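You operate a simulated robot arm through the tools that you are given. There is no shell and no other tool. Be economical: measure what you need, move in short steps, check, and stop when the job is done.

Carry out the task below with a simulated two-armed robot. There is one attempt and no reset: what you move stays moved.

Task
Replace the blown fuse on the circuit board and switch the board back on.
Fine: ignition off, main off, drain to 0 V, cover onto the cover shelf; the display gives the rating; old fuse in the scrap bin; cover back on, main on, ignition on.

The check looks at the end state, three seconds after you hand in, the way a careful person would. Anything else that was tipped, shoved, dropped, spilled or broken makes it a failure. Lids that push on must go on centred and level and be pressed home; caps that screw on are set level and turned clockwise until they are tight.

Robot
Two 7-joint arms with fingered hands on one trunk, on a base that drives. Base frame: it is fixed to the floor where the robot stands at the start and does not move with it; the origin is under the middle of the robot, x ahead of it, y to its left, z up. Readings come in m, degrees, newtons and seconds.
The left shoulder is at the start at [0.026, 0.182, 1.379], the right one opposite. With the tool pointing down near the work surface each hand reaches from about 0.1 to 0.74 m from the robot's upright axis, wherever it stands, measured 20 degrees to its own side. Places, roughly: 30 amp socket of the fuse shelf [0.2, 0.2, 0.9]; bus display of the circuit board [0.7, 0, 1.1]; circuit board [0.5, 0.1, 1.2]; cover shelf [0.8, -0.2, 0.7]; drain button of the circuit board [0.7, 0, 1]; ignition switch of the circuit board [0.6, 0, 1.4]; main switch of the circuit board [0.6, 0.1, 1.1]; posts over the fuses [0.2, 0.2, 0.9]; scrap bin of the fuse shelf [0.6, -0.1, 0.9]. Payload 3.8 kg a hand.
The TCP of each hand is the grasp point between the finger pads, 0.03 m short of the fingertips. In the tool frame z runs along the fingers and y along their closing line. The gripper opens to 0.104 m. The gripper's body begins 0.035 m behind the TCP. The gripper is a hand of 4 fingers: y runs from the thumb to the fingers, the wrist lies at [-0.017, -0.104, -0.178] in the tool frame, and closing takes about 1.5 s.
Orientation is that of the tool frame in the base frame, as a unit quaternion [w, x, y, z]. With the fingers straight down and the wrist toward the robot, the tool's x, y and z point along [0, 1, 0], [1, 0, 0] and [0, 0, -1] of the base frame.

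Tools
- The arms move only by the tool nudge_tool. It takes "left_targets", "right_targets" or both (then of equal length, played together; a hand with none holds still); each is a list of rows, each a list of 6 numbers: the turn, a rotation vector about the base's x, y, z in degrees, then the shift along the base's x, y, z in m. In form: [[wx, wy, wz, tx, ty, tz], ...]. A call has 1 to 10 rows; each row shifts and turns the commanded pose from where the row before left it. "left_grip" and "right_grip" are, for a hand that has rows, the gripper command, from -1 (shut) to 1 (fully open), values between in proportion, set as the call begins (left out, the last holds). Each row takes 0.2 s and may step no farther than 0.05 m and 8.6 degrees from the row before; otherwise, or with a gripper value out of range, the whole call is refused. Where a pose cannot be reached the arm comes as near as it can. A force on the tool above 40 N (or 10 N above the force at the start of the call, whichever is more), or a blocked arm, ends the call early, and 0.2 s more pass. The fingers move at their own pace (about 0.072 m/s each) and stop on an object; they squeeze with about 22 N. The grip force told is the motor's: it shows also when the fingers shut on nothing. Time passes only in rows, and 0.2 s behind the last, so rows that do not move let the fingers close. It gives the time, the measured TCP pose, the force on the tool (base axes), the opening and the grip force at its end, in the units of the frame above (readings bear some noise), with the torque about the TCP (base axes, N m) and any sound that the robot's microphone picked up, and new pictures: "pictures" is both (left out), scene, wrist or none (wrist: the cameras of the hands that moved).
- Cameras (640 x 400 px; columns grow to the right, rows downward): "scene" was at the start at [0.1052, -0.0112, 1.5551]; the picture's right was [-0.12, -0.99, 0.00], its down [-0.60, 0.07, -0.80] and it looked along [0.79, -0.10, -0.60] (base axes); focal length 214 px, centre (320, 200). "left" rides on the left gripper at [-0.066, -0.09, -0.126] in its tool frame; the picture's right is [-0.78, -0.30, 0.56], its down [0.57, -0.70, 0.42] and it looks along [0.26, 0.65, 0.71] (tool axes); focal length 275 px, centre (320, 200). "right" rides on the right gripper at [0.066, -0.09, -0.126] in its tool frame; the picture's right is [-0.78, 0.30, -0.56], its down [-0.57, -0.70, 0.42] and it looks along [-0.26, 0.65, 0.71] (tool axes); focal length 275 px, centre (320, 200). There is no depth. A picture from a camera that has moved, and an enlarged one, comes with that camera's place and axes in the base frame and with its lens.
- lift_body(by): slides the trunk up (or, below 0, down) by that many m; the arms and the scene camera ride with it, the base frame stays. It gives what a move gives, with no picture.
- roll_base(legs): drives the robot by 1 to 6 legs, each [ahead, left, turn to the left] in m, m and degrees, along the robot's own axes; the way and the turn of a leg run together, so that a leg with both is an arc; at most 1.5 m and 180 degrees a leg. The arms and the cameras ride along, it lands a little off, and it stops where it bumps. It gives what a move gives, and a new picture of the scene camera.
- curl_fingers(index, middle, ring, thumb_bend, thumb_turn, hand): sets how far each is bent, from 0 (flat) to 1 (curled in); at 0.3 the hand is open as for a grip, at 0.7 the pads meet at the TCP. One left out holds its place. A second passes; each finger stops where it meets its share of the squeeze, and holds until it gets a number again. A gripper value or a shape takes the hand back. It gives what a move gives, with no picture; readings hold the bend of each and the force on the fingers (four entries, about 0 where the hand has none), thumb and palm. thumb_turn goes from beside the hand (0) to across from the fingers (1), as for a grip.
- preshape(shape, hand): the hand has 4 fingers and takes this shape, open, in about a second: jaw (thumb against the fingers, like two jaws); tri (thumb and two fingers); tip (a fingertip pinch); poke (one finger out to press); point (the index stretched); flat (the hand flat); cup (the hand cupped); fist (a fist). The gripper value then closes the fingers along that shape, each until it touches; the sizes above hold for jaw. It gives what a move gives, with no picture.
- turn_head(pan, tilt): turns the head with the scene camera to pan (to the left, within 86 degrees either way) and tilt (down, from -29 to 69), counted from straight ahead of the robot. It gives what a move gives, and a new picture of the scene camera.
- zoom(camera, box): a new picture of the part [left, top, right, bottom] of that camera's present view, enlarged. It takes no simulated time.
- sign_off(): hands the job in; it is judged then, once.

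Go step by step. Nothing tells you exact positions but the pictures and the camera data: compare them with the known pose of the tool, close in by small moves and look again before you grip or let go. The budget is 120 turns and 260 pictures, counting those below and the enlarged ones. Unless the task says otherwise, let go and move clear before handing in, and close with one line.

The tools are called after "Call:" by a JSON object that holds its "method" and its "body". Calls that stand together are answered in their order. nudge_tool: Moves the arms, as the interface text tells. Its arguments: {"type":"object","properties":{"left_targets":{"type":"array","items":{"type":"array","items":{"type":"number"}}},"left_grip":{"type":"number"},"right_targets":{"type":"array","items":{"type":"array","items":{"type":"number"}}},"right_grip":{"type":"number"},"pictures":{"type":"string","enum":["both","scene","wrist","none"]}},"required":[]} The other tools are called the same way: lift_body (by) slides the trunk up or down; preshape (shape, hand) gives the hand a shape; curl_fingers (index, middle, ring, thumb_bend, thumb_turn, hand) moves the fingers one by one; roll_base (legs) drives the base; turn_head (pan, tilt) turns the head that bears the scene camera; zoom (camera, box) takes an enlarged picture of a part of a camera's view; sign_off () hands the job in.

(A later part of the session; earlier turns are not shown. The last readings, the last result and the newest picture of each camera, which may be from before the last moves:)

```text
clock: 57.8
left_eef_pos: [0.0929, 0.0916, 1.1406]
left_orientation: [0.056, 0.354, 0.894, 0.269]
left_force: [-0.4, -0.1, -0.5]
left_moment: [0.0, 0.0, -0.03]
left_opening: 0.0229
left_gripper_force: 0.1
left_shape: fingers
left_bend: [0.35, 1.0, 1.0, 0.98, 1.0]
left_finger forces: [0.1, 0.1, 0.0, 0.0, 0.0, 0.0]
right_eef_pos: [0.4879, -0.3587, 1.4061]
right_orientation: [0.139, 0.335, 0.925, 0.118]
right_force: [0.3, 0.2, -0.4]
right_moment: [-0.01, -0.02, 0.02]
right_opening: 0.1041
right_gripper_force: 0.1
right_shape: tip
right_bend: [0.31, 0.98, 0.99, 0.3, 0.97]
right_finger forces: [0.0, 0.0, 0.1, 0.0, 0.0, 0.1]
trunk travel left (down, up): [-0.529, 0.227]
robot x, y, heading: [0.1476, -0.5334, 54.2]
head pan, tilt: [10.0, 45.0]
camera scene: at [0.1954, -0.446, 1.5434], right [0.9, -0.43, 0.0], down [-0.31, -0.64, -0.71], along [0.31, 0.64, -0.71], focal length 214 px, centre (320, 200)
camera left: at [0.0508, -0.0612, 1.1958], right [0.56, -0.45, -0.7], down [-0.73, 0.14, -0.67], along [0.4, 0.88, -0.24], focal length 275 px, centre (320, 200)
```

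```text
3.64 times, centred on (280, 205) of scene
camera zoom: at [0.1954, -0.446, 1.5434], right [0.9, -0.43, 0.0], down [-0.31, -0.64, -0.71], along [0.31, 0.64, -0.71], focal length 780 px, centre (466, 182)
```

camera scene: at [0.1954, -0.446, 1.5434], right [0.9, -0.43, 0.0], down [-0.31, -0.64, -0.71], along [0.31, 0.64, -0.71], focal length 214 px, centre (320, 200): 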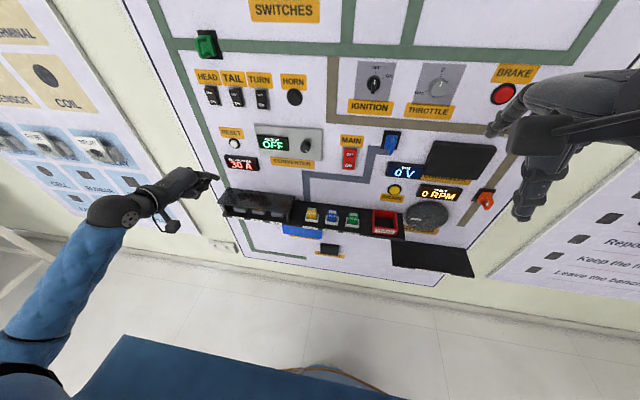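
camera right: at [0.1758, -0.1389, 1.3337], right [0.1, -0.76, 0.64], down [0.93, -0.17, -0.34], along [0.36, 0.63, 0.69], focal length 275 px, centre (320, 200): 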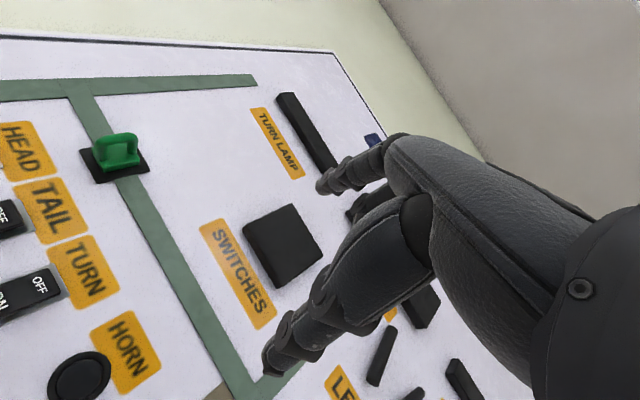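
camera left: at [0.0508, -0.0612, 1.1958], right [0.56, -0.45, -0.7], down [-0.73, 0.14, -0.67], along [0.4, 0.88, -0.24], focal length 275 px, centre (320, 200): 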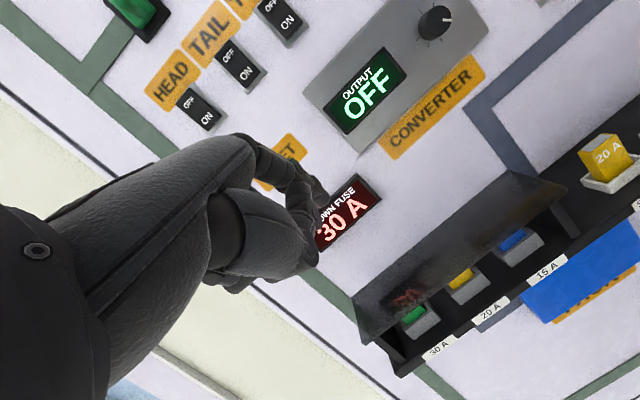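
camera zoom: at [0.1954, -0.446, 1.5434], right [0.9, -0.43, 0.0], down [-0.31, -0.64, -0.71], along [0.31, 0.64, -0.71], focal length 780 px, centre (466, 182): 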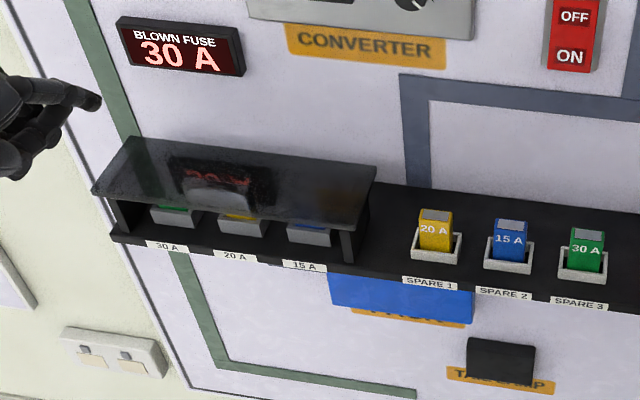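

I'll look closer at the cover from the left wrist camera, which has an oblique front view.

Call:
{"method": "zoom", "body": {"camera": "left", "box": [340, 150, 640, 390]}}

Call:
{"method": "zoom", "body": {"camera": "scene", "box": [210, 175, 310, 225]}}

```text
1.67 times, centred on (490, 270) of left
camera zoom: at [0.0508, -0.0612, 1.1958], right [0.56, -0.45, -0.7], down [-0.73, 0.14, -0.67], along [0.4, 0.88, -0.24], focal length 459 px, centre (37, 83)
```

zoom: 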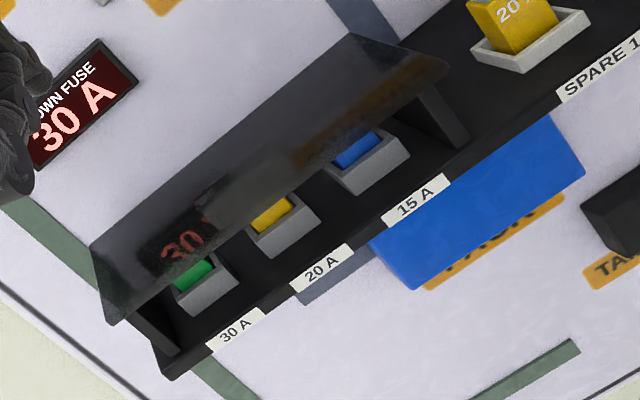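

```text
6.40 times, centred on (260, 200) of scene
camera zoom: at [0.1954, -0.446, 1.5434], right [0.9, -0.43, 0.0], down [-0.31, -0.64, -0.71], along [0.31, 0.64, -0.71], focal length 1373 px, centre (704, 200)
```

zoom: 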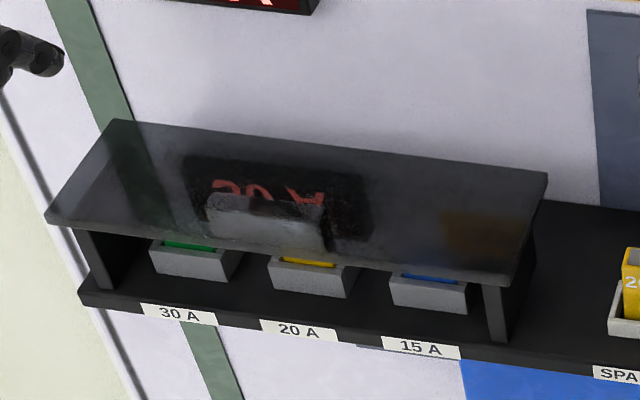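

The cover is a flat plate: t from -0.075 to 0.22, n from 0.254 to 0.348 and z about 0.945. It's 9.4 cm deep, so a tool-down jaw grasp across it fits. I'll drive left and point the left hand straight down above it.

Call:
{"method": "roll_base", "body": {"legs": [[0.03, 0.2, 0.3]]}}

Call:
{"method": "preshape", "body": {"hand": "left", "shape": "jaw"}}

Call:
{"method": "nudge_tool", "body": {"left_targets": [[-6.5, 4.65, -0.5, 0, 0, 0], [-6.5, 4.65, -0.5, 0, 0, 0], [-6.5, 4.65, -0.5, 0, 0, 0], [-6.5, 4.65, -0.5, 0, 0, 0]], "pictures": "none"}}

```text
clock: 59.5
left_eef_pos: [-0.0554, 0.2327, 1.1403]
left_orientation: [0.055, 0.352, 0.895, 0.269]
left_force: [0.3, -0.2, -0.3]
left_moment: [-0.01, 0.0, 0.0]
left_opening: 0.0229
left_gripper_force: 0.0
left_shape: fingers
left_bend: [0.35, 1.0, 1.0, 0.98, 1.0]
left_finger forces: [0.0, 0.0, 0.0, 0.0, 0.0, 0.0]
right_eef_pos: [0.3412, -0.2165, 1.4062]
right_orientation: [0.139, 0.333, 0.925, 0.118]
right_force: [0.6, 0.8, 0.1]
right_moment: [-0.01, -0.03, -0.01]
right_opening: 0.1041
right_gripper_force: 0.1
right_shape: tip
right_bend: [0.31, 0.98, 0.99, 0.3, 0.97]
right_finger forces: [0.0, 0.0, 0.1, 0.0, 0.0, 0.0]
trunk travel left (down, up): [-0.529, 0.227]
robot x, y, heading: [0.003, -0.393, 54.6]
head pan, tilt: [10.0, 45.0]
camera scene: at [0.0491, -0.3046, 1.5433], right [0.9, -0.43, 0.0], down [-0.31, -0.64, -0.71], along [0.31, 0.64, -0.71], focal length 214 px, centre (320, 200)
```

scene: 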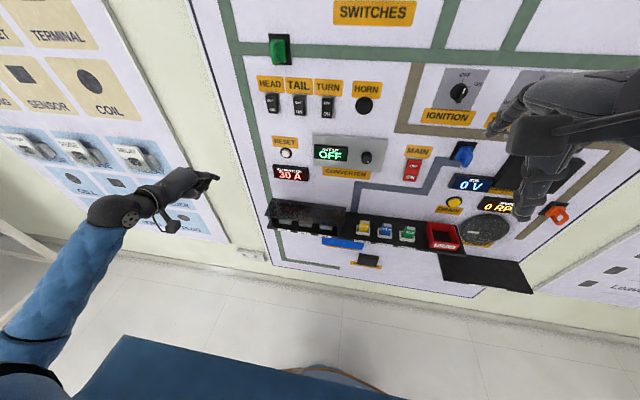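

```text
clock: 60.4
left_eef_pos: [-0.0539, 0.2311, 1.1396]
left_orientation: [0.054, 0.351, 0.895, 0.269]
left_force: [-0.4, 0.0, 0.4]
left_moment: [0.01, -0.03, 0.03]
left_opening: 0.1036
left_gripper_force: 0.1
left_shape: jaw
left_bend: [0.3, 0.3, 0.3, 0.3, 0.97]
left_finger forces: [0.1, 0.1, 0.0, 0.1, 0.0, 0.0]
right_eef_pos: [0.3413, -0.2173, 1.4046]
right_orientation: [0.139, 0.334, 0.925, 0.118]
right_force: [0.0, -0.2, -1.0]
right_moment: [0.01, 0.0, -0.01]
right_opening: 0.104
right_gripper_force: 0.0
right_shape: tip
right_bend: [0.31, 0.98, 0.99, 0.3, 0.97]
right_finger forces: [0.1, 0.1, 0.0, 0.0, 0.1, 0.0]
trunk travel left (down, up): [-0.529, 0.227]
robot x, y, heading: [-0.0012, -0.3947, 54.3]
head pan, tilt: [10.0, 45.0]
```

```text
clock: 61.4
left_eef_pos: [-0.055, 0.2308, 1.1411]
left_orientation: [-0.008, 0.384, 0.923, -0.001]
left_force: [0.1, 0.3, -0.9]
left_moment: [-0.03, 0.01, 0.0]
left_opening: 0.1037
left_gripper_force: 0.0
left_shape: jaw
left_bend: [0.3, 0.3, 0.3, 0.3, 0.97]
left_finger forces: [0.0, 0.0, 0.0, 0.0, 0.1, 0.0]
right_eef_pos: [0.3416, -0.2157, 1.4057]
right_orientation: [0.139, 0.334, 0.925, 0.118]
right_force: [-0.6, 0.9, 0.2]
right_moment: [0.04, 0.0, 0.0]
right_opening: 0.1041
right_gripper_force: 0.1
right_shape: tip
right_bend: [0.31, 0.98, 0.99, 0.3, 0.97]
right_finger forces: [0.0, 0.0, 0.0, 0.0, 0.0, 0.0]
trunk travel left (down, up): [-0.529, 0.227]
robot x, y, heading: [0.0021, -0.3958, 54.8]
head pan, tilt: [10.0, 45.0]
```

I'll correct the yaw by about 10° and move above the plate, a little right of its centre to stay clear of the display, at z 1.08.

Call:
{"method": "nudge_tool", "body": {"left_targets": [[0, 0, 4.7, 0.0395, -0.006, -0.0075], [0, 0, 4.7, 0.0395, -0.006, -0.0075], [0, 0, 0, 0.0395, -0.006, -0.0075], [0, 0, 0, 0.0395, -0.006, -0.0075], [0, 0, 0, 0.0395, -0.006, -0.0075], [0, 0, 0, 0.0395, -0.006, -0.0075], [0, 0, 0, 0.0395, -0.006, -0.0075], [0, 0, 0, 0.0395, -0.006, -0.0075], [0, 0, 0, 0, 0, 0]]}}

Call:
{"method": "zoom", "body": {"camera": "scene", "box": [230, 150, 390, 260]}}

```text
clock: 63.4
left_eef_pos: [0.2595, 0.184, 1.0799]
left_orientation: [-0.008, 0.307, 0.952, 0.001]
left_force: [-0.5, 0.0, -0.1]
left_moment: [-0.01, -0.03, 0.01]
left_opening: 0.1037
left_gripper_force: 0.0
left_shape: jaw
left_bend: [0.3, 0.3, 0.3, 0.3, 0.97]
left_finger forces: [0.0, 0.1, 0.0, 0.0, 0.0, 0.1]
right_eef_pos: [0.3406, -0.216, 1.4057]
right_orientation: [0.139, 0.334, 0.925, 0.118]
right_force: [-0.7, -0.7, 0.2]
right_moment: [0.01, -0.01, -0.02]
right_opening: 0.1041
right_gripper_force: 0.0
right_shape: tip
right_bend: [0.31, 0.98, 0.99, 0.3, 0.97]
right_finger forces: [0.0, 0.1, 0.1, 0.0, 0.1, 0.0]
trunk travel left (down, up): [-0.529, 0.227]
robot x, y, heading: [0.0028, -0.3935, 54.4]
head pan, tilt: [10.0, 45.0]
camera scene: at [0.0487, -0.3049, 1.5434], right [0.9, -0.43, 0.0], down [-0.31, -0.64, -0.71], along [0.31, 0.64, -0.71], focal length 214 px, centre (320, 200)
camera left: at [0.2626, 0.0732, 1.2061], right [0.45, -0.69, -0.57], down [-0.88, -0.23, -0.41], along [0.16, 0.68, -0.71], focal length 275 px, centre (320, 200)
```

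scene: 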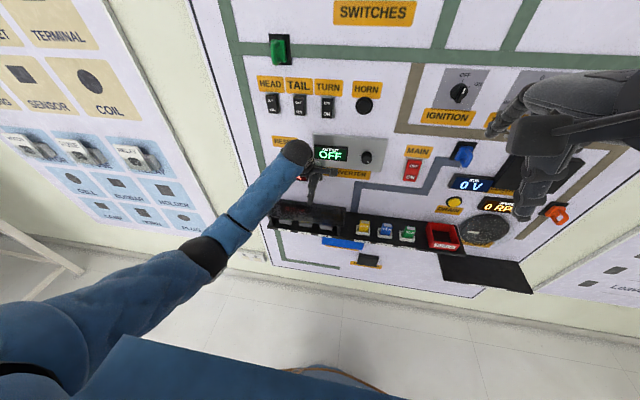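
left: 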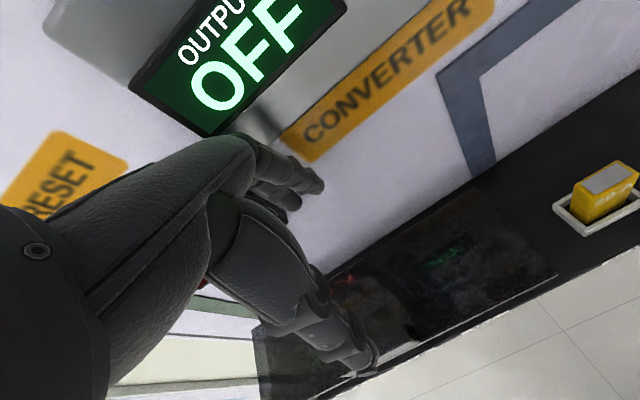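

```text
3.64 times, centred on (310, 205) of scene
camera zoom: at [0.0487, -0.3049, 1.5434], right [0.9, -0.43, 0.0], down [-0.31, -0.64, -0.71], along [0.31, 0.64, -0.71], focal length 780 px, centre (356, 182)
```

zoom: 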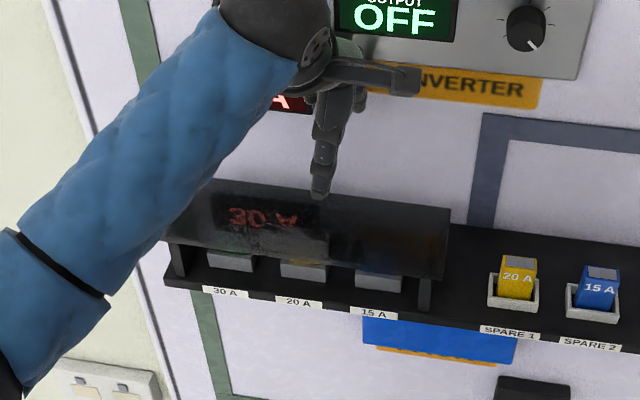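

Refined: plate z about 0.95, centre n about 0.299, and the hand is aligned with it. I'll go down until the fingertips are just above the plate and check.

Call:
{"method": "nudge_tool", "body": {"left_targets": [[0, 0, 0, 0, -0.001, -0.025], [0, 0, 0, 0, -0.001, -0.025], [0, 0, 0, 0, 0, -0.025], [0, 0, 0, 0, 0, 0]], "pictures": "none"}}

Call:
{"method": "zoom", "body": {"camera": "left", "box": [180, 120, 480, 400]}}

Call:
{"method": "zoom", "body": {"camera": "scene", "box": [260, 160, 360, 240]}}

```text
clock: 64.3
left_eef_pos: [0.2615, 0.1829, 1.0069]
left_orientation: [-0.006, 0.308, 0.951, -0.001]
left_force: [0.3, 0.5, 0.1]
left_moment: [0.02, 0.04, 0.03]
left_opening: 0.1038
left_gripper_force: 0.1
left_shape: jaw
left_bend: [0.3, 0.3, 0.3, 0.3, 0.97]
left_finger forces: [0.0, 0.0, 0.0, 0.0, 0.1, 0.1]
right_eef_pos: [0.3405, -0.2169, 1.4054]
right_orientation: [0.139, 0.334, 0.925, 0.118]
right_force: [0.9, -0.3, -0.2]
right_moment: [0.02, 0.0, -0.02]
right_opening: 0.1038
right_gripper_force: 0.0
right_shape: tip
right_bend: [0.31, 0.98, 0.99, 0.3, 0.97]
right_finger forces: [0.0, 0.0, 0.0, 0.0, 0.1, 0.0]
trunk travel left (down, up): [-0.529, 0.227]
robot x, y, heading: [0.0038, -0.3903, 54.3]
head pan, tilt: [10.0, 45.0]
```

```text
1.43 times, centred on (330, 260) of left
camera zoom: at [0.2642, 0.0713, 1.1327], right [0.45, -0.69, -0.57], down [-0.88, -0.23, -0.41], along [0.16, 0.68, -0.71], focal length 393 px, centre (306, 114)
```

zoom: 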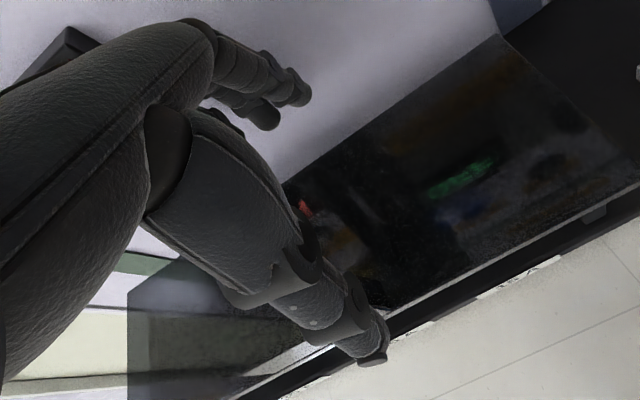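

```text
5.00 times, centred on (310, 200) of scene
camera zoom: at [0.0497, -0.3053, 1.5434], right [0.9, -0.43, 0.0], down [-0.31, -0.64, -0.71], along [0.31, 0.64, -0.71], focal length 1072 px, centre (370, 200)
```

zoom: 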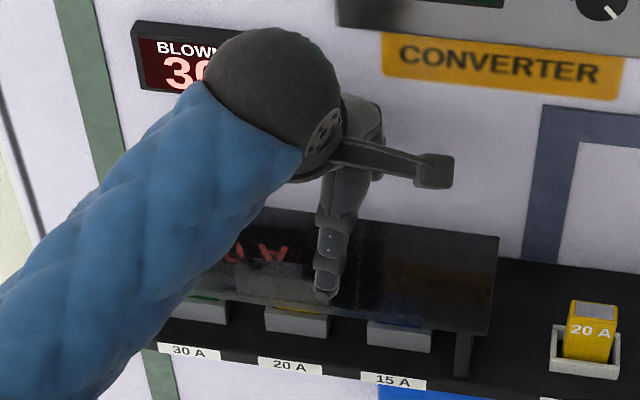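

The fingers straddle the plate: thumb in front of the front edge, fingers behind the back edge. I'll descend slowly.

Call:
{"method": "nudge_tool", "body": {"left_targets": [[0, 0, 0, 0, 0, -0.01], [0, 0, 0, 0, 0, -0.01], [0, 0, 0, 0, 0, -0.01], [0, 0, 0, 0, 0, -0.01], [0, 0, 0, 0, 0, -0.01], [0, 0, 0, 0, 0, 0]], "pictures": "none"}}

Call:
{"method": "zoom", "body": {"camera": "left", "box": [180, 120, 480, 400]}}

Call:
{"method": "zoom", "body": {"camera": "scene", "box": [260, 160, 360, 240]}}

```text
clock: 65.8
left_eef_pos: [0.2618, 0.1809, 0.9579]
left_orientation: [-0.005, 0.309, 0.951, 0.004]
left_force: [0.4, -3.6, 17.5]
left_moment: [-0.02, -0.08, 0.19]
left_opening: 0.1039
left_gripper_force: 0.0
left_shape: jaw
left_bend: [0.28, 0.3, 0.3, 0.28, 0.97]
left_finger forces: [6.3, 0.0, 0.0, 0.1, 9.8, 0.1]
right_eef_pos: [0.3399, -0.2201, 1.4061]
right_orientation: [0.138, 0.333, 0.925, 0.119]
right_force: [-0.3, -0.4, -0.6]
right_moment: [0.02, 0.03, -0.01]
right_opening: 0.1041
right_gripper_force: 0.0
right_shape: tip
right_bend: [0.31, 0.98, 0.99, 0.3, 0.97]
right_finger forces: [0.0, 0.0, 0.0, 0.0, 0.0, 0.1]
trunk travel left (down, up): [-0.529, 0.227]
robot x, y, heading: [0.0006, -0.3924, 54.0]
head pan, tilt: [10.0, 45.0]
```

```text
1.43 times, centred on (330, 260) of left
camera zoom: at [0.2642, 0.07, 1.0836], right [0.45, -0.69, -0.57], down [-0.88, -0.23, -0.42], along [0.16, 0.69, -0.71], focal length 393 px, centre (306, 114)
```

zoom: 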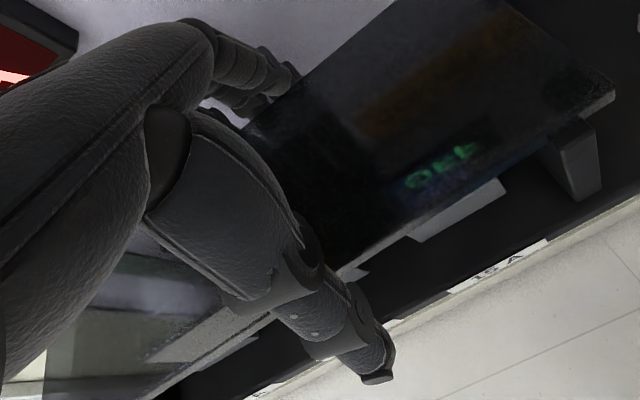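

```text
5.00 times, centred on (310, 200) of scene
camera zoom: at [0.049, -0.3078, 1.5437], right [0.9, -0.43, 0.0], down [-0.31, -0.64, -0.71], along [0.31, 0.64, -0.71], focal length 1072 px, centre (370, 200)
```

zoom: 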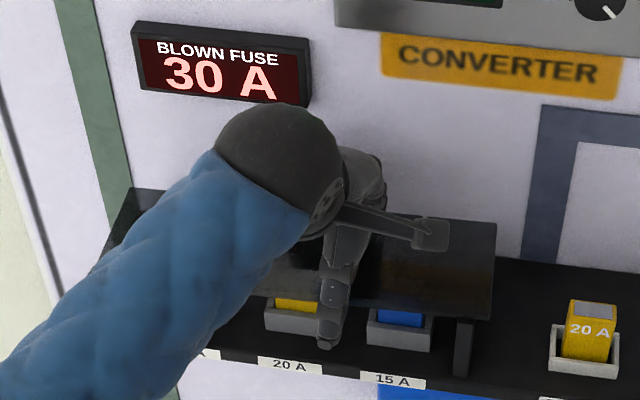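

The fingers are lightly touching both edges. I'll close here.

Call:
{"method": "nudge_tool", "body": {"left_targets": [[0, 0, 0, 0, 0, 0], [0, 0, 0, 0, 0, 0], [0, 0, 0, 0, 0, 0], [0, 0, 0, 0, 0, 0], [0, 0, 0, 0, 0, 0], [0, 0, 0, 0, 0, 0]], "left_grip": -1, "pictures": "none"}}

Call:
{"method": "zoom", "body": {"camera": "scene", "box": [260, 160, 360, 240]}}

```text
clock: 67.2
left_eef_pos: [0.2605, 0.1818, 0.9546]
left_orientation: [-0.007, 0.308, 0.951, 0.001]
left_force: [4.2, 0.7, 11.0]
left_moment: [0.26, -0.05, 0.11]
left_opening: 0.0737
left_gripper_force: 22.0
left_shape: jaw
left_bend: [0.25, 0.39, 0.32, 0.5, 0.97]
left_finger forces: [19.8, 8.2, 2.9, 0.1, 40.4, 0.0]
right_eef_pos: [0.3404, -0.218, 1.405]
right_orientation: [0.138, 0.333, 0.925, 0.117]
right_force: [-0.6, -0.2, -0.7]
right_moment: [-0.01, -0.01, 0.02]
right_opening: 0.1041
right_gripper_force: 0.0
right_shape: tip
right_bend: [0.31, 0.98, 0.99, 0.3, 0.97]
right_finger forces: [0.0, 0.0, 0.1, 0.1, 0.0, 0.0]
trunk travel left (down, up): [-0.529, 0.227]
robot x, y, heading: [0.0048, -0.3906, 54.3]
head pan, tilt: [10.0, 45.0]
```

```text
5.00 times, centred on (310, 200) of scene
camera zoom: at [0.05, -0.3064, 1.5434], right [0.9, -0.43, 0.0], down [-0.31, -0.64, -0.71], along [0.31, 0.64, -0.71], focal length 1072 px, centre (370, 200)
```

zoom: 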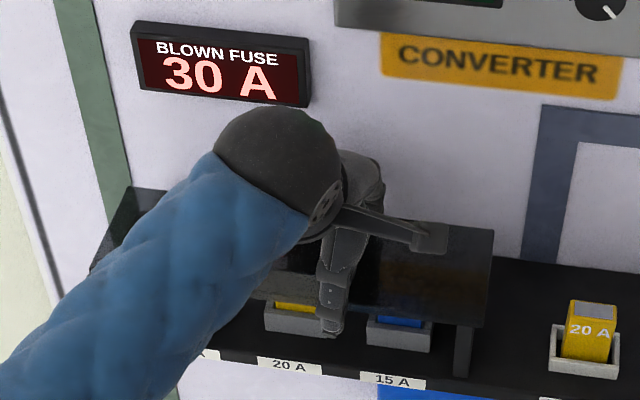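

It's gripped. I'll lift a little and check that the plate stays level.

Call:
{"method": "nudge_tool", "body": {"left_targets": [[0, 0, 0, 0, 0, 0.01], [0, 0, 0, 0, 0, 0.01], [0, 0, 0, 0, 0, 0.015], [0, 0, 0, 0, 0, 0.015], [0, 0, 0, 0, 0, 0]], "pictures": "none"}}

Call:
{"method": "zoom", "body": {"camera": "scene", "box": [240, 150, 380, 250]}}

Call:
{"method": "zoom", "body": {"camera": "left", "box": [0, 0, 640, 400]}}

```text
clock: 68.3
left_eef_pos: [0.2601, 0.181, 1.0063]
left_orientation: [-0.007, 0.307, 0.952, 0.0]
left_force: [0.0, 0.1, -3.1]
left_moment: [-0.02, -0.07, -0.02]
left_opening: 0.0736
left_gripper_force: 22.0
left_shape: jaw
left_bend: [0.25, 0.39, 0.32, 0.5, 0.98]
left_finger forces: [18.1, 11.5, 4.0, 0.1, 34.9, 0.1]
right_eef_pos: [0.342, -0.2173, 1.4048]
right_orientation: [0.139, 0.333, 0.925, 0.118]
right_force: [0.4, 0.0, -0.8]
right_moment: [-0.05, -0.01, 0.0]
right_opening: 0.1041
right_gripper_force: 0.0
right_shape: tip
right_bend: [0.31, 0.98, 0.99, 0.3, 0.97]
right_finger forces: [0.0, 0.0, 0.0, 0.0, 0.1, 0.0]
trunk travel left (down, up): [-0.529, 0.227]
robot x, y, heading: [0.0013, -0.3915, 54.4]
head pan, tilt: [10.0, 45.0]
```

```text
4.00 times, centred on (310, 200) of scene
camera zoom: at [0.0501, -0.3049, 1.5433], right [0.9, -0.43, 0.0], down [-0.31, -0.64, -0.71], along [0.31, 0.64, -0.71], focal length 858 px, centre (360, 200)
```

zoom: 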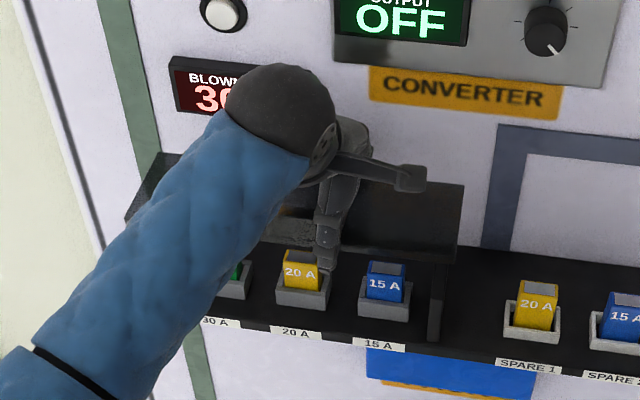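

```text
1.00 times, centred on (320, 200) of left (not enlarged: the box is as wide or as high as the picture)
camera zoom: at [0.2636, 0.0707, 1.1325], right [0.45, -0.69, -0.57], down [-0.88, -0.23, -0.41], along [0.15, 0.68, -0.71], focal length 275 px, centre (320, 200)
```

zoom: 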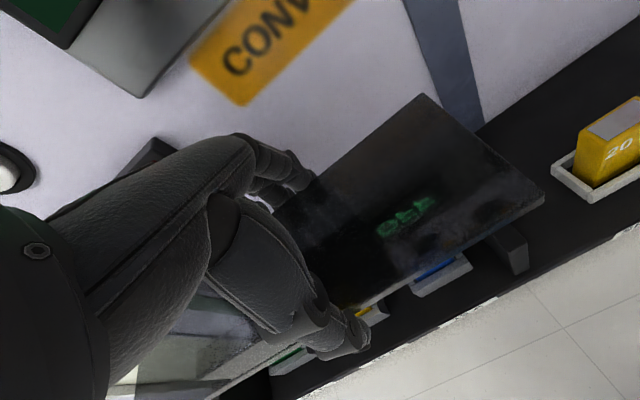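

The plate is lifted and level. I'll back away from the wall, raise it a little and drive right towards the cover shelf.

Call:
{"method": "nudge_tool", "body": {"left_targets": [[0, 0, 0, 0, 0, 0.02], [0, 0, 0, -0.0176, -0.0243, 0.015], [0, 0, 0, -0.0176, -0.0243, 0.015], [0, 0, 0, -0.0176, -0.0243, 0.015], [0, 0, 0, 0, 0, 0]], "pictures": "none"}}

Call:
{"method": "roll_base", "body": {"legs": [[0, -0.38, 0], [0, -0.37, 0]]}}

Call:
{"method": "turn_head", "body": {"pan": 0, "tilt": 50}}

```text
clock: 69.5
left_eef_pos: [0.2098, 0.1093, 1.0689]
left_orientation: [-0.008, 0.308, 0.951, 0.0]
left_force: [0.5, 1.2, -2.9]
left_moment: [-0.07, -0.08, -0.01]
left_opening: 0.0736
left_gripper_force: 21.8
left_shape: jaw
left_bend: [0.25, 0.39, 0.32, 0.5, 0.98]
left_finger forces: [17.9, 11.7, 3.9, 0.0, 34.4, 0.0]
right_eef_pos: [0.3416, -0.2175, 1.4066]
right_orientation: [0.138, 0.333, 0.925, 0.118]
right_force: [0.7, 0.2, -0.1]
right_moment: [0.0, -0.03, -0.01]
right_opening: 0.1039
right_gripper_force: 0.0
right_shape: tip
right_bend: [0.31, 0.98, 0.99, 0.3, 0.97]
right_finger forces: [0.0, 0.0, 0.0, 0.0, 0.0, 0.0]
trunk travel left (down, up): [-0.529, 0.227]
robot x, y, heading: [0.0046, -0.391, 54.6]
head pan, tilt: [10.0, 45.0]
```

```text
clock: 73.9
left_eef_pos: [0.8207, -0.3303, 1.0676]
left_orientation: [-0.007, 0.312, 0.95, 0.0]
left_force: [-0.5, -0.1, -4.1]
left_moment: [-0.06, -0.09, 0.01]
left_opening: 0.0734
left_gripper_force: 22.1
left_shape: jaw
left_bend: [0.25, 0.39, 0.32, 0.5, 0.98]
left_finger forces: [17.9, 11.7, 3.8, 0.0, 34.4, 0.0]
right_eef_pos: [0.9494, -0.6575, 1.4046]
right_orientation: [0.139, 0.338, 0.923, 0.118]
right_force: [-0.3, 0.0, 0.6]
right_moment: [-0.01, 0.02, 0.0]
right_opening: 0.1044
right_gripper_force: 0.1
right_shape: tip
right_bend: [0.31, 0.98, 0.99, 0.3, 0.97]
right_finger forces: [0.0, 0.1, 0.1, 0.1, 0.0, 0.1]
trunk travel left (down, up): [-0.529, 0.227]
robot x, y, heading: [0.6076, -0.8315, 53.7]
head pan, tilt: [10.0, 45.0]
camera scene: at [0.6572, -0.7439, 1.5433], right [0.9, -0.44, 0.0], down [-0.31, -0.64, -0.71], along [0.31, 0.64, -0.71], focal length 214 px, centre (320, 200)
```

scene: 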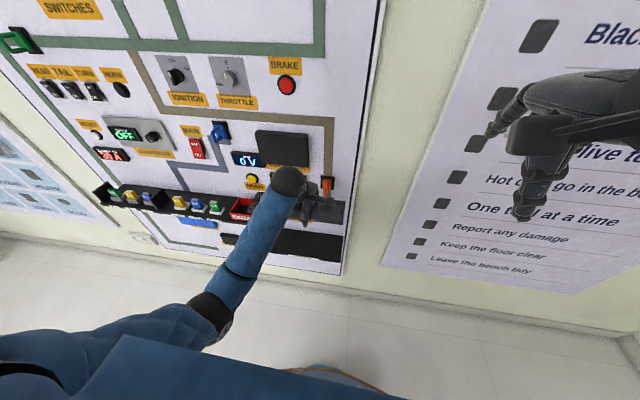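

```text
clock: 74.6
left_eef_pos: [0.8203, -0.3307, 1.0691]
left_orientation: [-0.008, 0.312, 0.95, 0.0]
left_force: [0.1, -0.5, -2.7]
left_moment: [-0.07, -0.08, -0.01]
left_opening: 0.0733
left_gripper_force: 22.2
left_shape: jaw
left_bend: [0.25, 0.39, 0.32, 0.5, 0.98]
left_finger forces: [18.0, 11.6, 3.8, 0.1, 34.4, 0.1]
right_eef_pos: [0.9482, -0.6588, 1.4063]
right_orientation: [0.139, 0.337, 0.924, 0.117]
right_force: [-0.2, 0.1, -0.3]
right_moment: [0.02, 0.02, -0.01]
right_opening: 0.1042
right_gripper_force: 0.0
right_shape: tip
right_bend: [0.31, 0.98, 0.99, 0.3, 0.97]
right_finger forces: [0.0, 0.1, 0.1, 0.1, 0.1, 0.1]
trunk travel left (down, up): [-0.529, 0.227]
robot x, y, heading: [0.6084, -0.8327, 53.8]
head pan, tilt: [0.0, 50.0]
camera scene: at [0.6661, -0.7542, 1.5364], right [0.81, -0.59, 0.0], down [-0.45, -0.62, -0.64], along [0.38, 0.52, -0.77], focal length 214 px, centre (320, 200)
```

scene: 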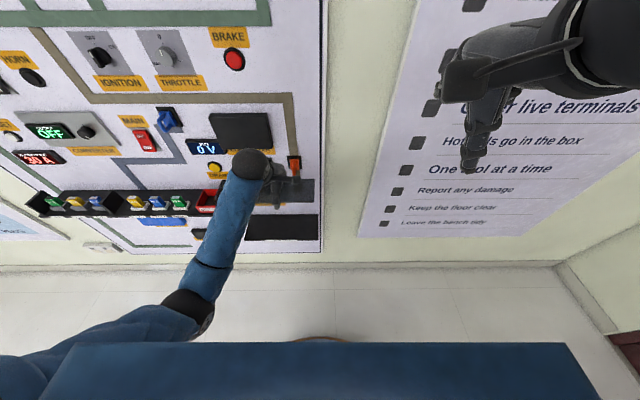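

I'll zoom on the cover shelf to measure it from here.

Call:
{"method": "zoom", "body": {"camera": "scene", "box": [180, 140, 340, 260]}}

Call:
{"method": "zoom", "body": {"camera": "left", "box": [0, 0, 640, 400]}}

```text
3.33 times, centred on (260, 200) of scene
camera zoom: at [0.6661, -0.7542, 1.5364], right [0.81, -0.59, 0.0], down [-0.45, -0.62, -0.64], along [0.38, 0.52, -0.77], focal length 715 px, centre (520, 200)
```

zoom: 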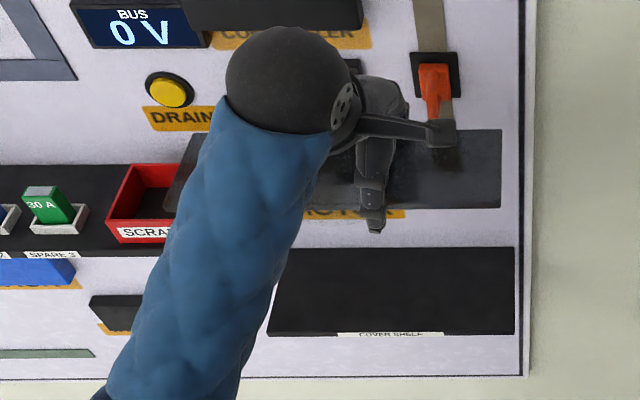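

```text
1.00 times, centred on (320, 200) of left (not enlarged: the box is as wide or as high as the picture)
camera zoom: at [0.8218, -0.4416, 1.1952], right [0.44, -0.7, -0.57], down [-0.88, -0.22, -0.41], along [0.16, 0.68, -0.71], focal length 275 px, centre (320, 200)
```

zoom: 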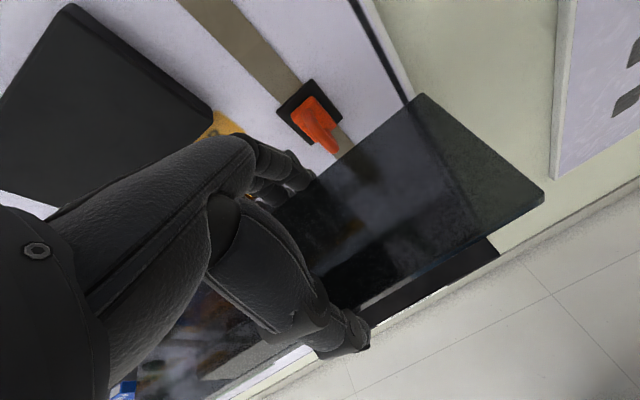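

The cover shelf spans t 0.644–0.975, n 0.253–0.40, at z about 0.69. I'll lower the trunk so the plate comes down in front of it.

Call:
{"method": "lift_body", "body": {"by": -0.2}}

Call:
{"method": "zoom", "body": {"camera": "scene", "box": [0, 0, 640, 400]}}

```text
clock: 76.8
left_eef_pos: [0.8203, -0.3299, 0.8694]
left_orientation: [-0.008, 0.312, 0.95, 0.0]
left_force: [-0.4, 0.5, -2.3]
left_moment: [-0.06, -0.09, 0.0]
left_opening: 0.0735
left_gripper_force: 22.0
left_shape: jaw
left_bend: [0.25, 0.39, 0.32, 0.5, 0.98]
left_finger forces: [17.9, 11.6, 3.8, 0.0, 34.4, 0.0]
right_eef_pos: [0.9677, -0.6311, 1.179]
right_orientation: [0.127, 0.336, 0.93, 0.076]
right_force: [0.9, 0.6, 0.3]
right_moment: [-0.02, 0.01, -0.01]
right_opening: 0.1043
right_gripper_force: 0.0
right_shape: tip
right_bend: [0.31, 0.98, 0.99, 0.3, 0.97]
right_finger forces: [0.1, 0.1, 0.0, 0.0, 0.1, 0.0]
trunk travel left (down, up): [-0.329, 0.427]
robot x, y, heading: [0.6068, -0.832, 53.9]
head pan, tilt: [0.0, 50.0]
```

```text
1.00 times, centred on (320, 200) of scene (not enlarged: the box is as wide or as high as the picture)
camera zoom: at [0.6918, -0.7193, 1.3351], right [0.81, -0.59, 0.0], down [-0.45, -0.62, -0.64], along [0.38, 0.52, -0.77], focal length 214 px, centre (320, 200)
```

zoom: 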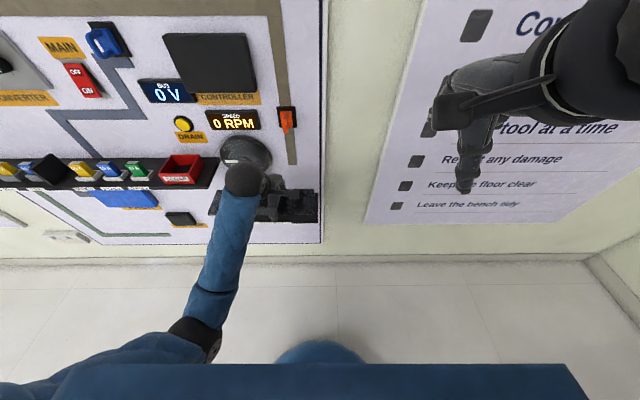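

I'll tilt the back edge up by about 11.5° so the back fingertips clear, then go down and forward over the shelf.

Call:
{"method": "nudge_tool", "body": {"left_targets": [[3.1, -2.24, 0, 0, 0, -0.035], [3.1, -2.24, 0, 0, 0, -0.035], [3.1, -2.24, 0, 0, 0, -0.035], [0, 0, 0, 0.0134, 0.0237, 0], [0, 0, 0, 0.0134, 0.0237, 0], [0, 0, 0, 0.0134, 0.0237, 0], [0, 0, 0, 0, 0, 0]], "pictures": "wrist"}}

Call:
{"method": "zoom", "body": {"camera": "scene", "box": [180, 130, 340, 250]}}

```text
clock: 78.4
left_eef_pos: [0.8597, -0.2596, 0.7649]
left_orientation: [0.023, 0.309, 0.946, 0.095]
left_force: [0.6, 0.1, -1.7]
left_moment: [-0.06, -0.06, 0.04]
left_opening: 0.0733
left_gripper_force: 22.2
left_shape: jaw
left_bend: [0.25, 0.39, 0.32, 0.5, 0.98]
left_finger forces: [17.4, 11.6, 3.9, 0.0, 34.1, 0.0]
right_eef_pos: [0.9682, -0.6302, 1.1775]
right_orientation: [0.128, 0.336, 0.93, 0.077]
right_force: [0.7, 0.2, 0.1]
right_moment: [0.0, 0.0, 0.01]
right_opening: 0.1042
right_gripper_force: 0.0
right_shape: tip
right_bend: [0.31, 0.98, 0.99, 0.3, 0.97]
right_finger forces: [0.0, 0.0, 0.1, 0.0, 0.0, 0.1]
trunk travel left (down, up): [-0.329, 0.427]
robot x, y, heading: [0.61, -0.8286, 53.9]
head pan, tilt: [0.0, 50.0]
camera left: at [0.8477, -0.3896, 0.8714], right [0.51, -0.6, -0.62], down [-0.83, -0.15, -0.54], along [0.24, 0.79, -0.57], focal length 275 px, centre (320, 200)
```

left: 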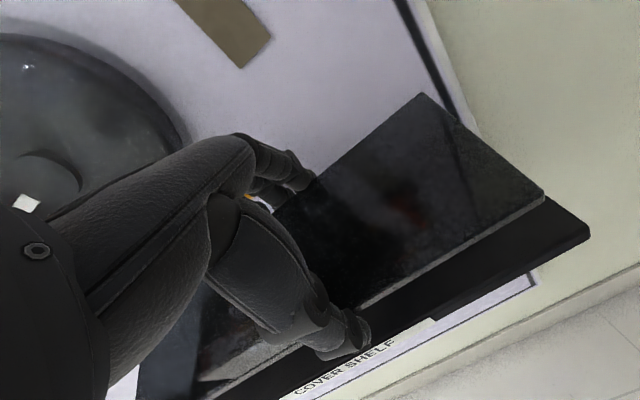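

```text
3.33 times, centred on (260, 190) of scene
camera zoom: at [0.6917, -0.7193, 1.3349], right [0.81, -0.59, 0.0], down [-0.45, -0.62, -0.64], along [0.38, 0.52, -0.77], focal length 715 px, centre (520, 233)
```

zoom: 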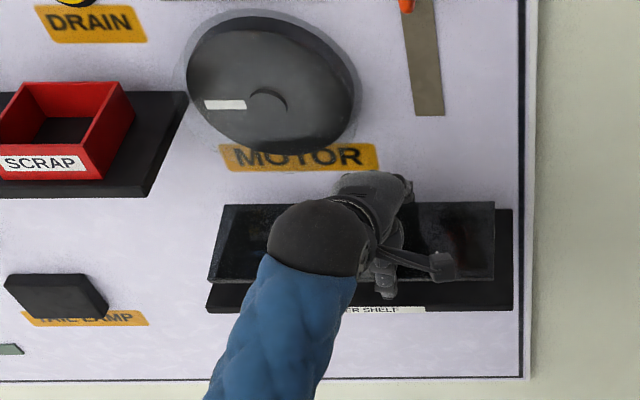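

The picture agrees with my numbers: plate over the shelf, front edge about 5 mm proud. I'll lower gently.

Call:
{"method": "nudge_tool", "body": {"left_targets": [[0, 0, 0, 0, 0, -0.012], [0, 0, 0, 0, 0, -0.012], [0, 0, 0, 0, 0, -0.012], [0, 0, 0, 0, 0, -0.006], [0, 0, 0, 0, 0, 0]], "pictures": "wrist"}}

Call:
{"method": "zoom", "body": {"camera": "scene", "box": [220, 160, 320, 230]}}

```text
clock: 79.6
left_eef_pos: [0.8606, -0.261, 0.7233]
left_orientation: [0.023, 0.309, 0.946, 0.096]
left_force: [-1.3, -2.6, 3.8]
left_moment: [0.19, -0.13, 0.0]
left_opening: 0.0728
left_gripper_force: 22.3
left_shape: jaw
left_bend: [0.26, 0.39, 0.33, 0.51, 0.98]
left_finger forces: [16.7, 17.9, 3.9, 0.0, 33.6, 0.0]
right_eef_pos: [0.9674, -0.6311, 1.1776]
right_orientation: [0.127, 0.336, 0.93, 0.076]
right_force: [-0.3, 0.0, 0.1]
right_moment: [-0.01, 0.02, -0.03]
right_opening: 0.1038
right_gripper_force: 0.0
right_shape: tip
right_bend: [0.31, 0.98, 0.99, 0.3, 0.97]
right_finger forces: [0.0, 0.1, 0.0, 0.0, 0.0, 0.1]
trunk travel left (down, up): [-0.329, 0.427]
robot x, y, heading: [0.6146, -0.8291, 53.9]
head pan, tilt: [0.0, 50.0]
camera left: at [0.8487, -0.3901, 0.828], right [0.51, -0.6, -0.62], down [-0.83, -0.15, -0.54], along [0.24, 0.79, -0.57], focal length 275 px, centre (320, 200)
```

left: 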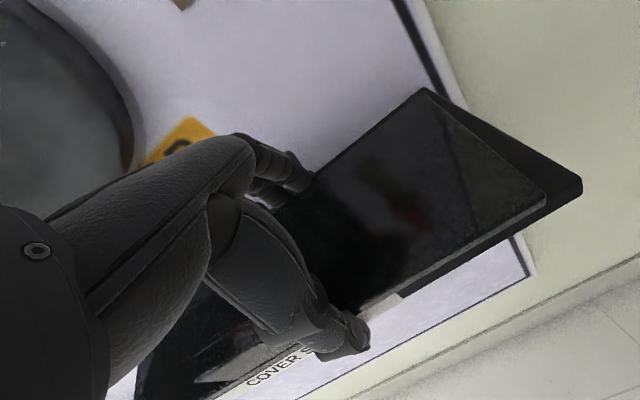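

```text
5.71 times, centred on (270, 195) of scene
camera zoom: at [0.6916, -0.72, 1.335], right [0.81, -0.59, 0.0], down [-0.45, -0.62, -0.64], along [0.38, 0.52, -0.77], focal length 1226 px, centre (606, 229)
```

zoom: 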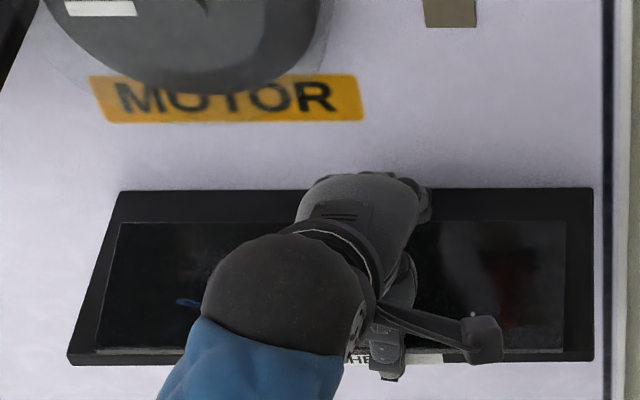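

The back fingertips just touched the shelf. I'll tilt 4° more so the front edge rests, then open in stages.

Call:
{"method": "nudge_tool", "body": {"left_targets": [[3.2, -2.3, 0, 0, 0, 0], [0, 0, 0, 0, 0, -0.003], [0, 0, 0, 0, 0, 0]], "pictures": "none"}}

Call:
{"method": "nudge_tool", "body": {"left_targets": [[0, 0, 0, 0, 0, 0], [0, 0, 0, 0, 0, 0], [0, 0, 0, 0, 0, 0]], "left_grip": 0.5, "pictures": "none"}}

Call:
{"method": "zoom", "body": {"camera": "left", "box": [100, 60, 640, 400]}}

```text
clock: 80.4
left_eef_pos: [0.8599, -0.2609, 0.7197]
left_orientation: [0.033, 0.308, 0.942, 0.13]
left_force: [-9.6, -9.8, 13.2]
left_moment: [-0.8, 0.58, 0.18]
left_opening: 0.072
left_gripper_force: 22.0
left_shape: jaw
left_bend: [0.26, 0.41, 0.33, 0.49, 0.98]
left_finger forces: [15.7, 9.8, 3.7, 0.1, 42.3, 0.0]
right_eef_pos: [0.9655, -0.6321, 1.1795]
right_orientation: [0.128, 0.336, 0.93, 0.077]
right_force: [0.1, 0.2, 0.0]
right_moment: [0.02, -0.04, 0.04]
right_opening: 0.1042
right_gripper_force: 0.0
right_shape: tip
right_bend: [0.31, 0.98, 0.99, 0.3, 0.97]
right_finger forces: [0.0, 0.0, 0.1, 0.0, 0.0, 0.1]
trunk travel left (down, up): [-0.329, 0.427]
robot x, y, heading: [0.6143, -0.8291, 53.8]
head pan, tilt: [0.0, 50.0]
```

```text
clock: 81.2
left_eef_pos: [0.8608, -0.2609, 0.7165]
left_orientation: [0.033, 0.308, 0.942, 0.127]
left_force: [-4.1, -5.4, 4.4]
left_moment: [0.01, 0.03, 0.15]
left_opening: 0.0771
left_gripper_force: 18.4
left_shape: jaw
left_bend: [0.26, 0.37, 0.32, 0.48, 0.98]
left_finger forces: [14.6, 7.7, 2.4, 0.1, 28.8, 0.0]
right_eef_pos: [0.9673, -0.6321, 1.1793]
right_orientation: [0.128, 0.335, 0.931, 0.076]
right_force: [0.5, 0.2, 0.0]
right_moment: [0.01, 0.01, -0.02]
right_opening: 0.1039
right_gripper_force: 0.0
right_shape: tip
right_bend: [0.31, 0.98, 0.99, 0.3, 0.97]
right_finger forces: [0.1, 0.0, 0.0, 0.0, 0.1, 0.0]
trunk travel left (down, up): [-0.329, 0.427]
robot x, y, heading: [0.6095, -0.8341, 53.8]
head pan, tilt: [0.0, 50.0]
```

```text
1.18 times, centred on (370, 230) of left
camera zoom: at [0.8447, -0.3961, 0.8161], right [0.54, -0.56, -0.63], down [-0.8, -0.12, -0.58], along [0.26, 0.82, -0.52], focal length 324 px, centre (261, 165)
```

zoom: 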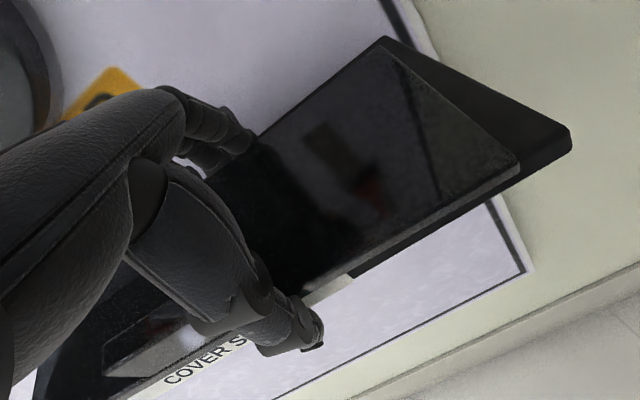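

The front edge is on the shelf. I'll keep opening slowly.

Call:
{"method": "nudge_tool", "body": {"left_targets": [[0, 0, 0, 0, 0, 0], [0, 0, 0, 0, 0, 0], [0, 0, 0, 0, 0, 0]], "left_grip": 0.65, "pictures": "none"}}

Call:
{"method": "nudge_tool", "body": {"left_targets": [[0, 0, 0, 0, 0, 0], [0, 0, 0, 0, 0, 0], [0, 0, 0, 0, 0, 0]], "left_grip": 0.8, "pictures": "wrist"}}

```text
clock: 82.0
left_eef_pos: [0.8609, -0.2613, 0.7204]
left_orientation: [0.034, 0.307, 0.942, 0.127]
left_force: [-1.4, -2.4, 1.8]
left_moment: [-0.09, 0.05, 0.01]
left_opening: 0.086
left_gripper_force: 0.0
left_shape: jaw
left_bend: [0.27, 0.33, 0.31, 0.43, 0.98]
left_finger forces: [0.4, 0.3, 0.1, 0.0, 2.7, 0.0]
right_eef_pos: [0.9677, -0.6307, 1.1788]
right_orientation: [0.127, 0.336, 0.93, 0.076]
right_force: [-0.2, 0.8, -0.1]
right_moment: [-0.01, 0.0, 0.01]
right_opening: 0.1041
right_gripper_force: 0.1
right_shape: tip
right_bend: [0.31, 0.98, 0.99, 0.3, 0.97]
right_finger forces: [0.0, 0.0, 0.0, 0.1, 0.0, 0.0]
trunk travel left (down, up): [-0.329, 0.427]
robot x, y, heading: [0.61, -0.8298, 54.0]
head pan, tilt: [0.0, 50.0]
```

```text
clock: 82.8
left_eef_pos: [0.8609, -0.2593, 0.7191]
left_orientation: [0.034, 0.307, 0.942, 0.128]
left_force: [0.4, 0.0, 0.4]
left_moment: [0.0, 0.02, 0.02]
left_opening: 0.0937
left_gripper_force: 0.0
left_shape: jaw
left_bend: [0.29, 0.32, 0.3, 0.31, 0.98]
left_finger forces: [0.2, 0.0, 0.0, 0.0, 1.0, 0.0]
right_eef_pos: [0.9671, -0.6308, 1.1784]
right_orientation: [0.128, 0.335, 0.93, 0.077]
right_force: [-0.8, 0.3, -0.6]
right_moment: [0.01, 0.01, 0.01]
right_opening: 0.1041
right_gripper_force: 0.1
right_shape: tip
right_bend: [0.31, 0.98, 0.99, 0.3, 0.97]
right_finger forces: [0.1, 0.1, 0.1, 0.0, 0.1, 0.0]
trunk travel left (down, up): [-0.329, 0.427]
robot x, y, heading: [0.6105, -0.8329, 53.8]
head pan, tilt: [0.0, 50.0]
camera left: at [0.8451, -0.3953, 0.8164], right [0.54, -0.56, -0.63], down [-0.8, -0.11, -0.58], along [0.26, 0.82, -0.52], focal length 275 px, centre (320, 200)
```

left: 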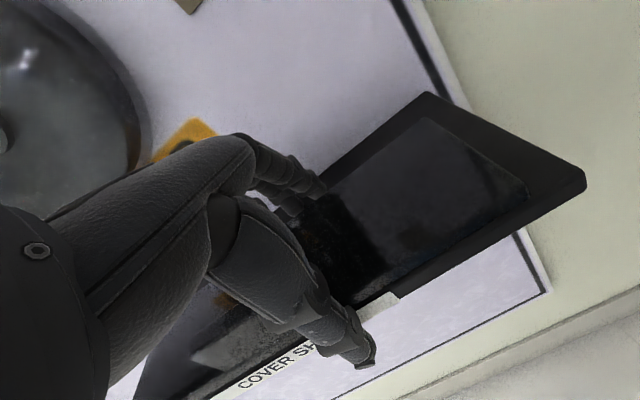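

The plate has settled flat on the shelf. I'll open fully and lift straight off along the tool axis.

Call:
{"method": "nudge_tool", "body": {"left_targets": [[0, 0, 0, 0, 0, 0], [0, 0, 0, 0, 0, 0], [0, 0, 0, -0.002, -0.0025, 0.012], [0, 0, 0, -0.002, -0.0025, 0.02], [0, 0, 0, -0.01, -0.014, 0.03], [0, 0, 0, -0.018, -0.024, 0.03], [0, 0, 0, -0.018, -0.024, 0.03], [0, 0, 0, -0.018, -0.024, 0.03]], "left_grip": 1, "pictures": "scene"}}

Call:
{"method": "zoom", "body": {"camera": "scene", "box": [180, 130, 340, 250]}}

```text
clock: 84.8
left_eef_pos: [0.7771, -0.3261, 0.88]
left_orientation: [0.006, 0.305, 0.94, 0.154]
left_force: [-0.7, 0.4, 0.0]
left_moment: [-0.01, 0.0, -0.03]
left_opening: 0.1039
left_gripper_force: 0.1
left_shape: jaw
left_bend: [0.3, 0.3, 0.3, 0.3, 0.97]
left_finger forces: [0.0, 0.0, 0.0, 0.1, 0.0, 0.0]
right_eef_pos: [0.9668, -0.6307, 1.1791]
right_orientation: [0.127, 0.335, 0.931, 0.076]
right_force: [0.0, 1.2, 0.1]
right_moment: [-0.01, -0.02, -0.01]
right_opening: 0.1041
right_gripper_force: 0.0
right_shape: tip
right_bend: [0.31, 0.98, 0.99, 0.3, 0.97]
right_finger forces: [0.0, 0.0, 0.0, 0.0, 0.0, 0.1]
trunk travel left (down, up): [-0.329, 0.427]
robot x, y, heading: [0.6085, -0.8369, 53.9]
head pan, tilt: [0.0, 50.0]
stopped in row 8 (left hand): the arm was blocked; the commanded pose is now the measured one
camera scene: at [0.6922, -0.7188, 1.3348], right [0.81, -0.59, 0.0], down [-0.45, -0.62, -0.64], along [0.38, 0.52, -0.77], focal length 214 px, centre (320, 200)
```

scene: 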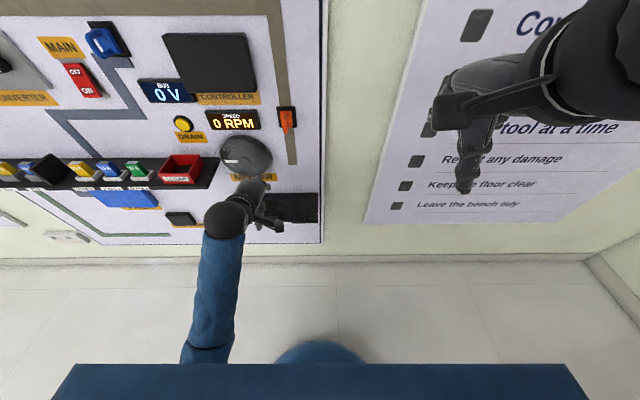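

```text
3.33 times, centred on (260, 190) of scene
camera zoom: at [0.6922, -0.7188, 1.3348], right [0.81, -0.59, 0.0], down [-0.45, -0.62, -0.64], along [0.38, 0.52, -0.77], focal length 715 px, centre (520, 233)
```

zoom: 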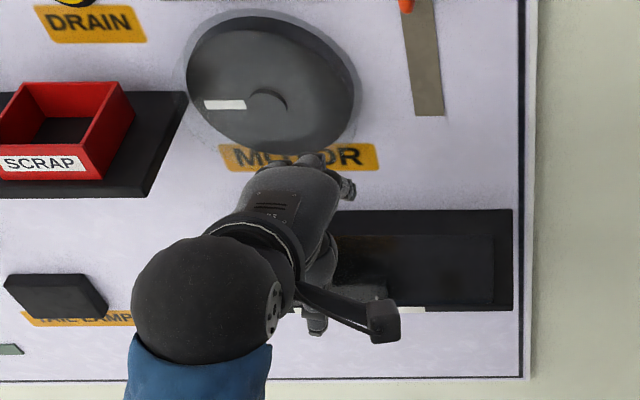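

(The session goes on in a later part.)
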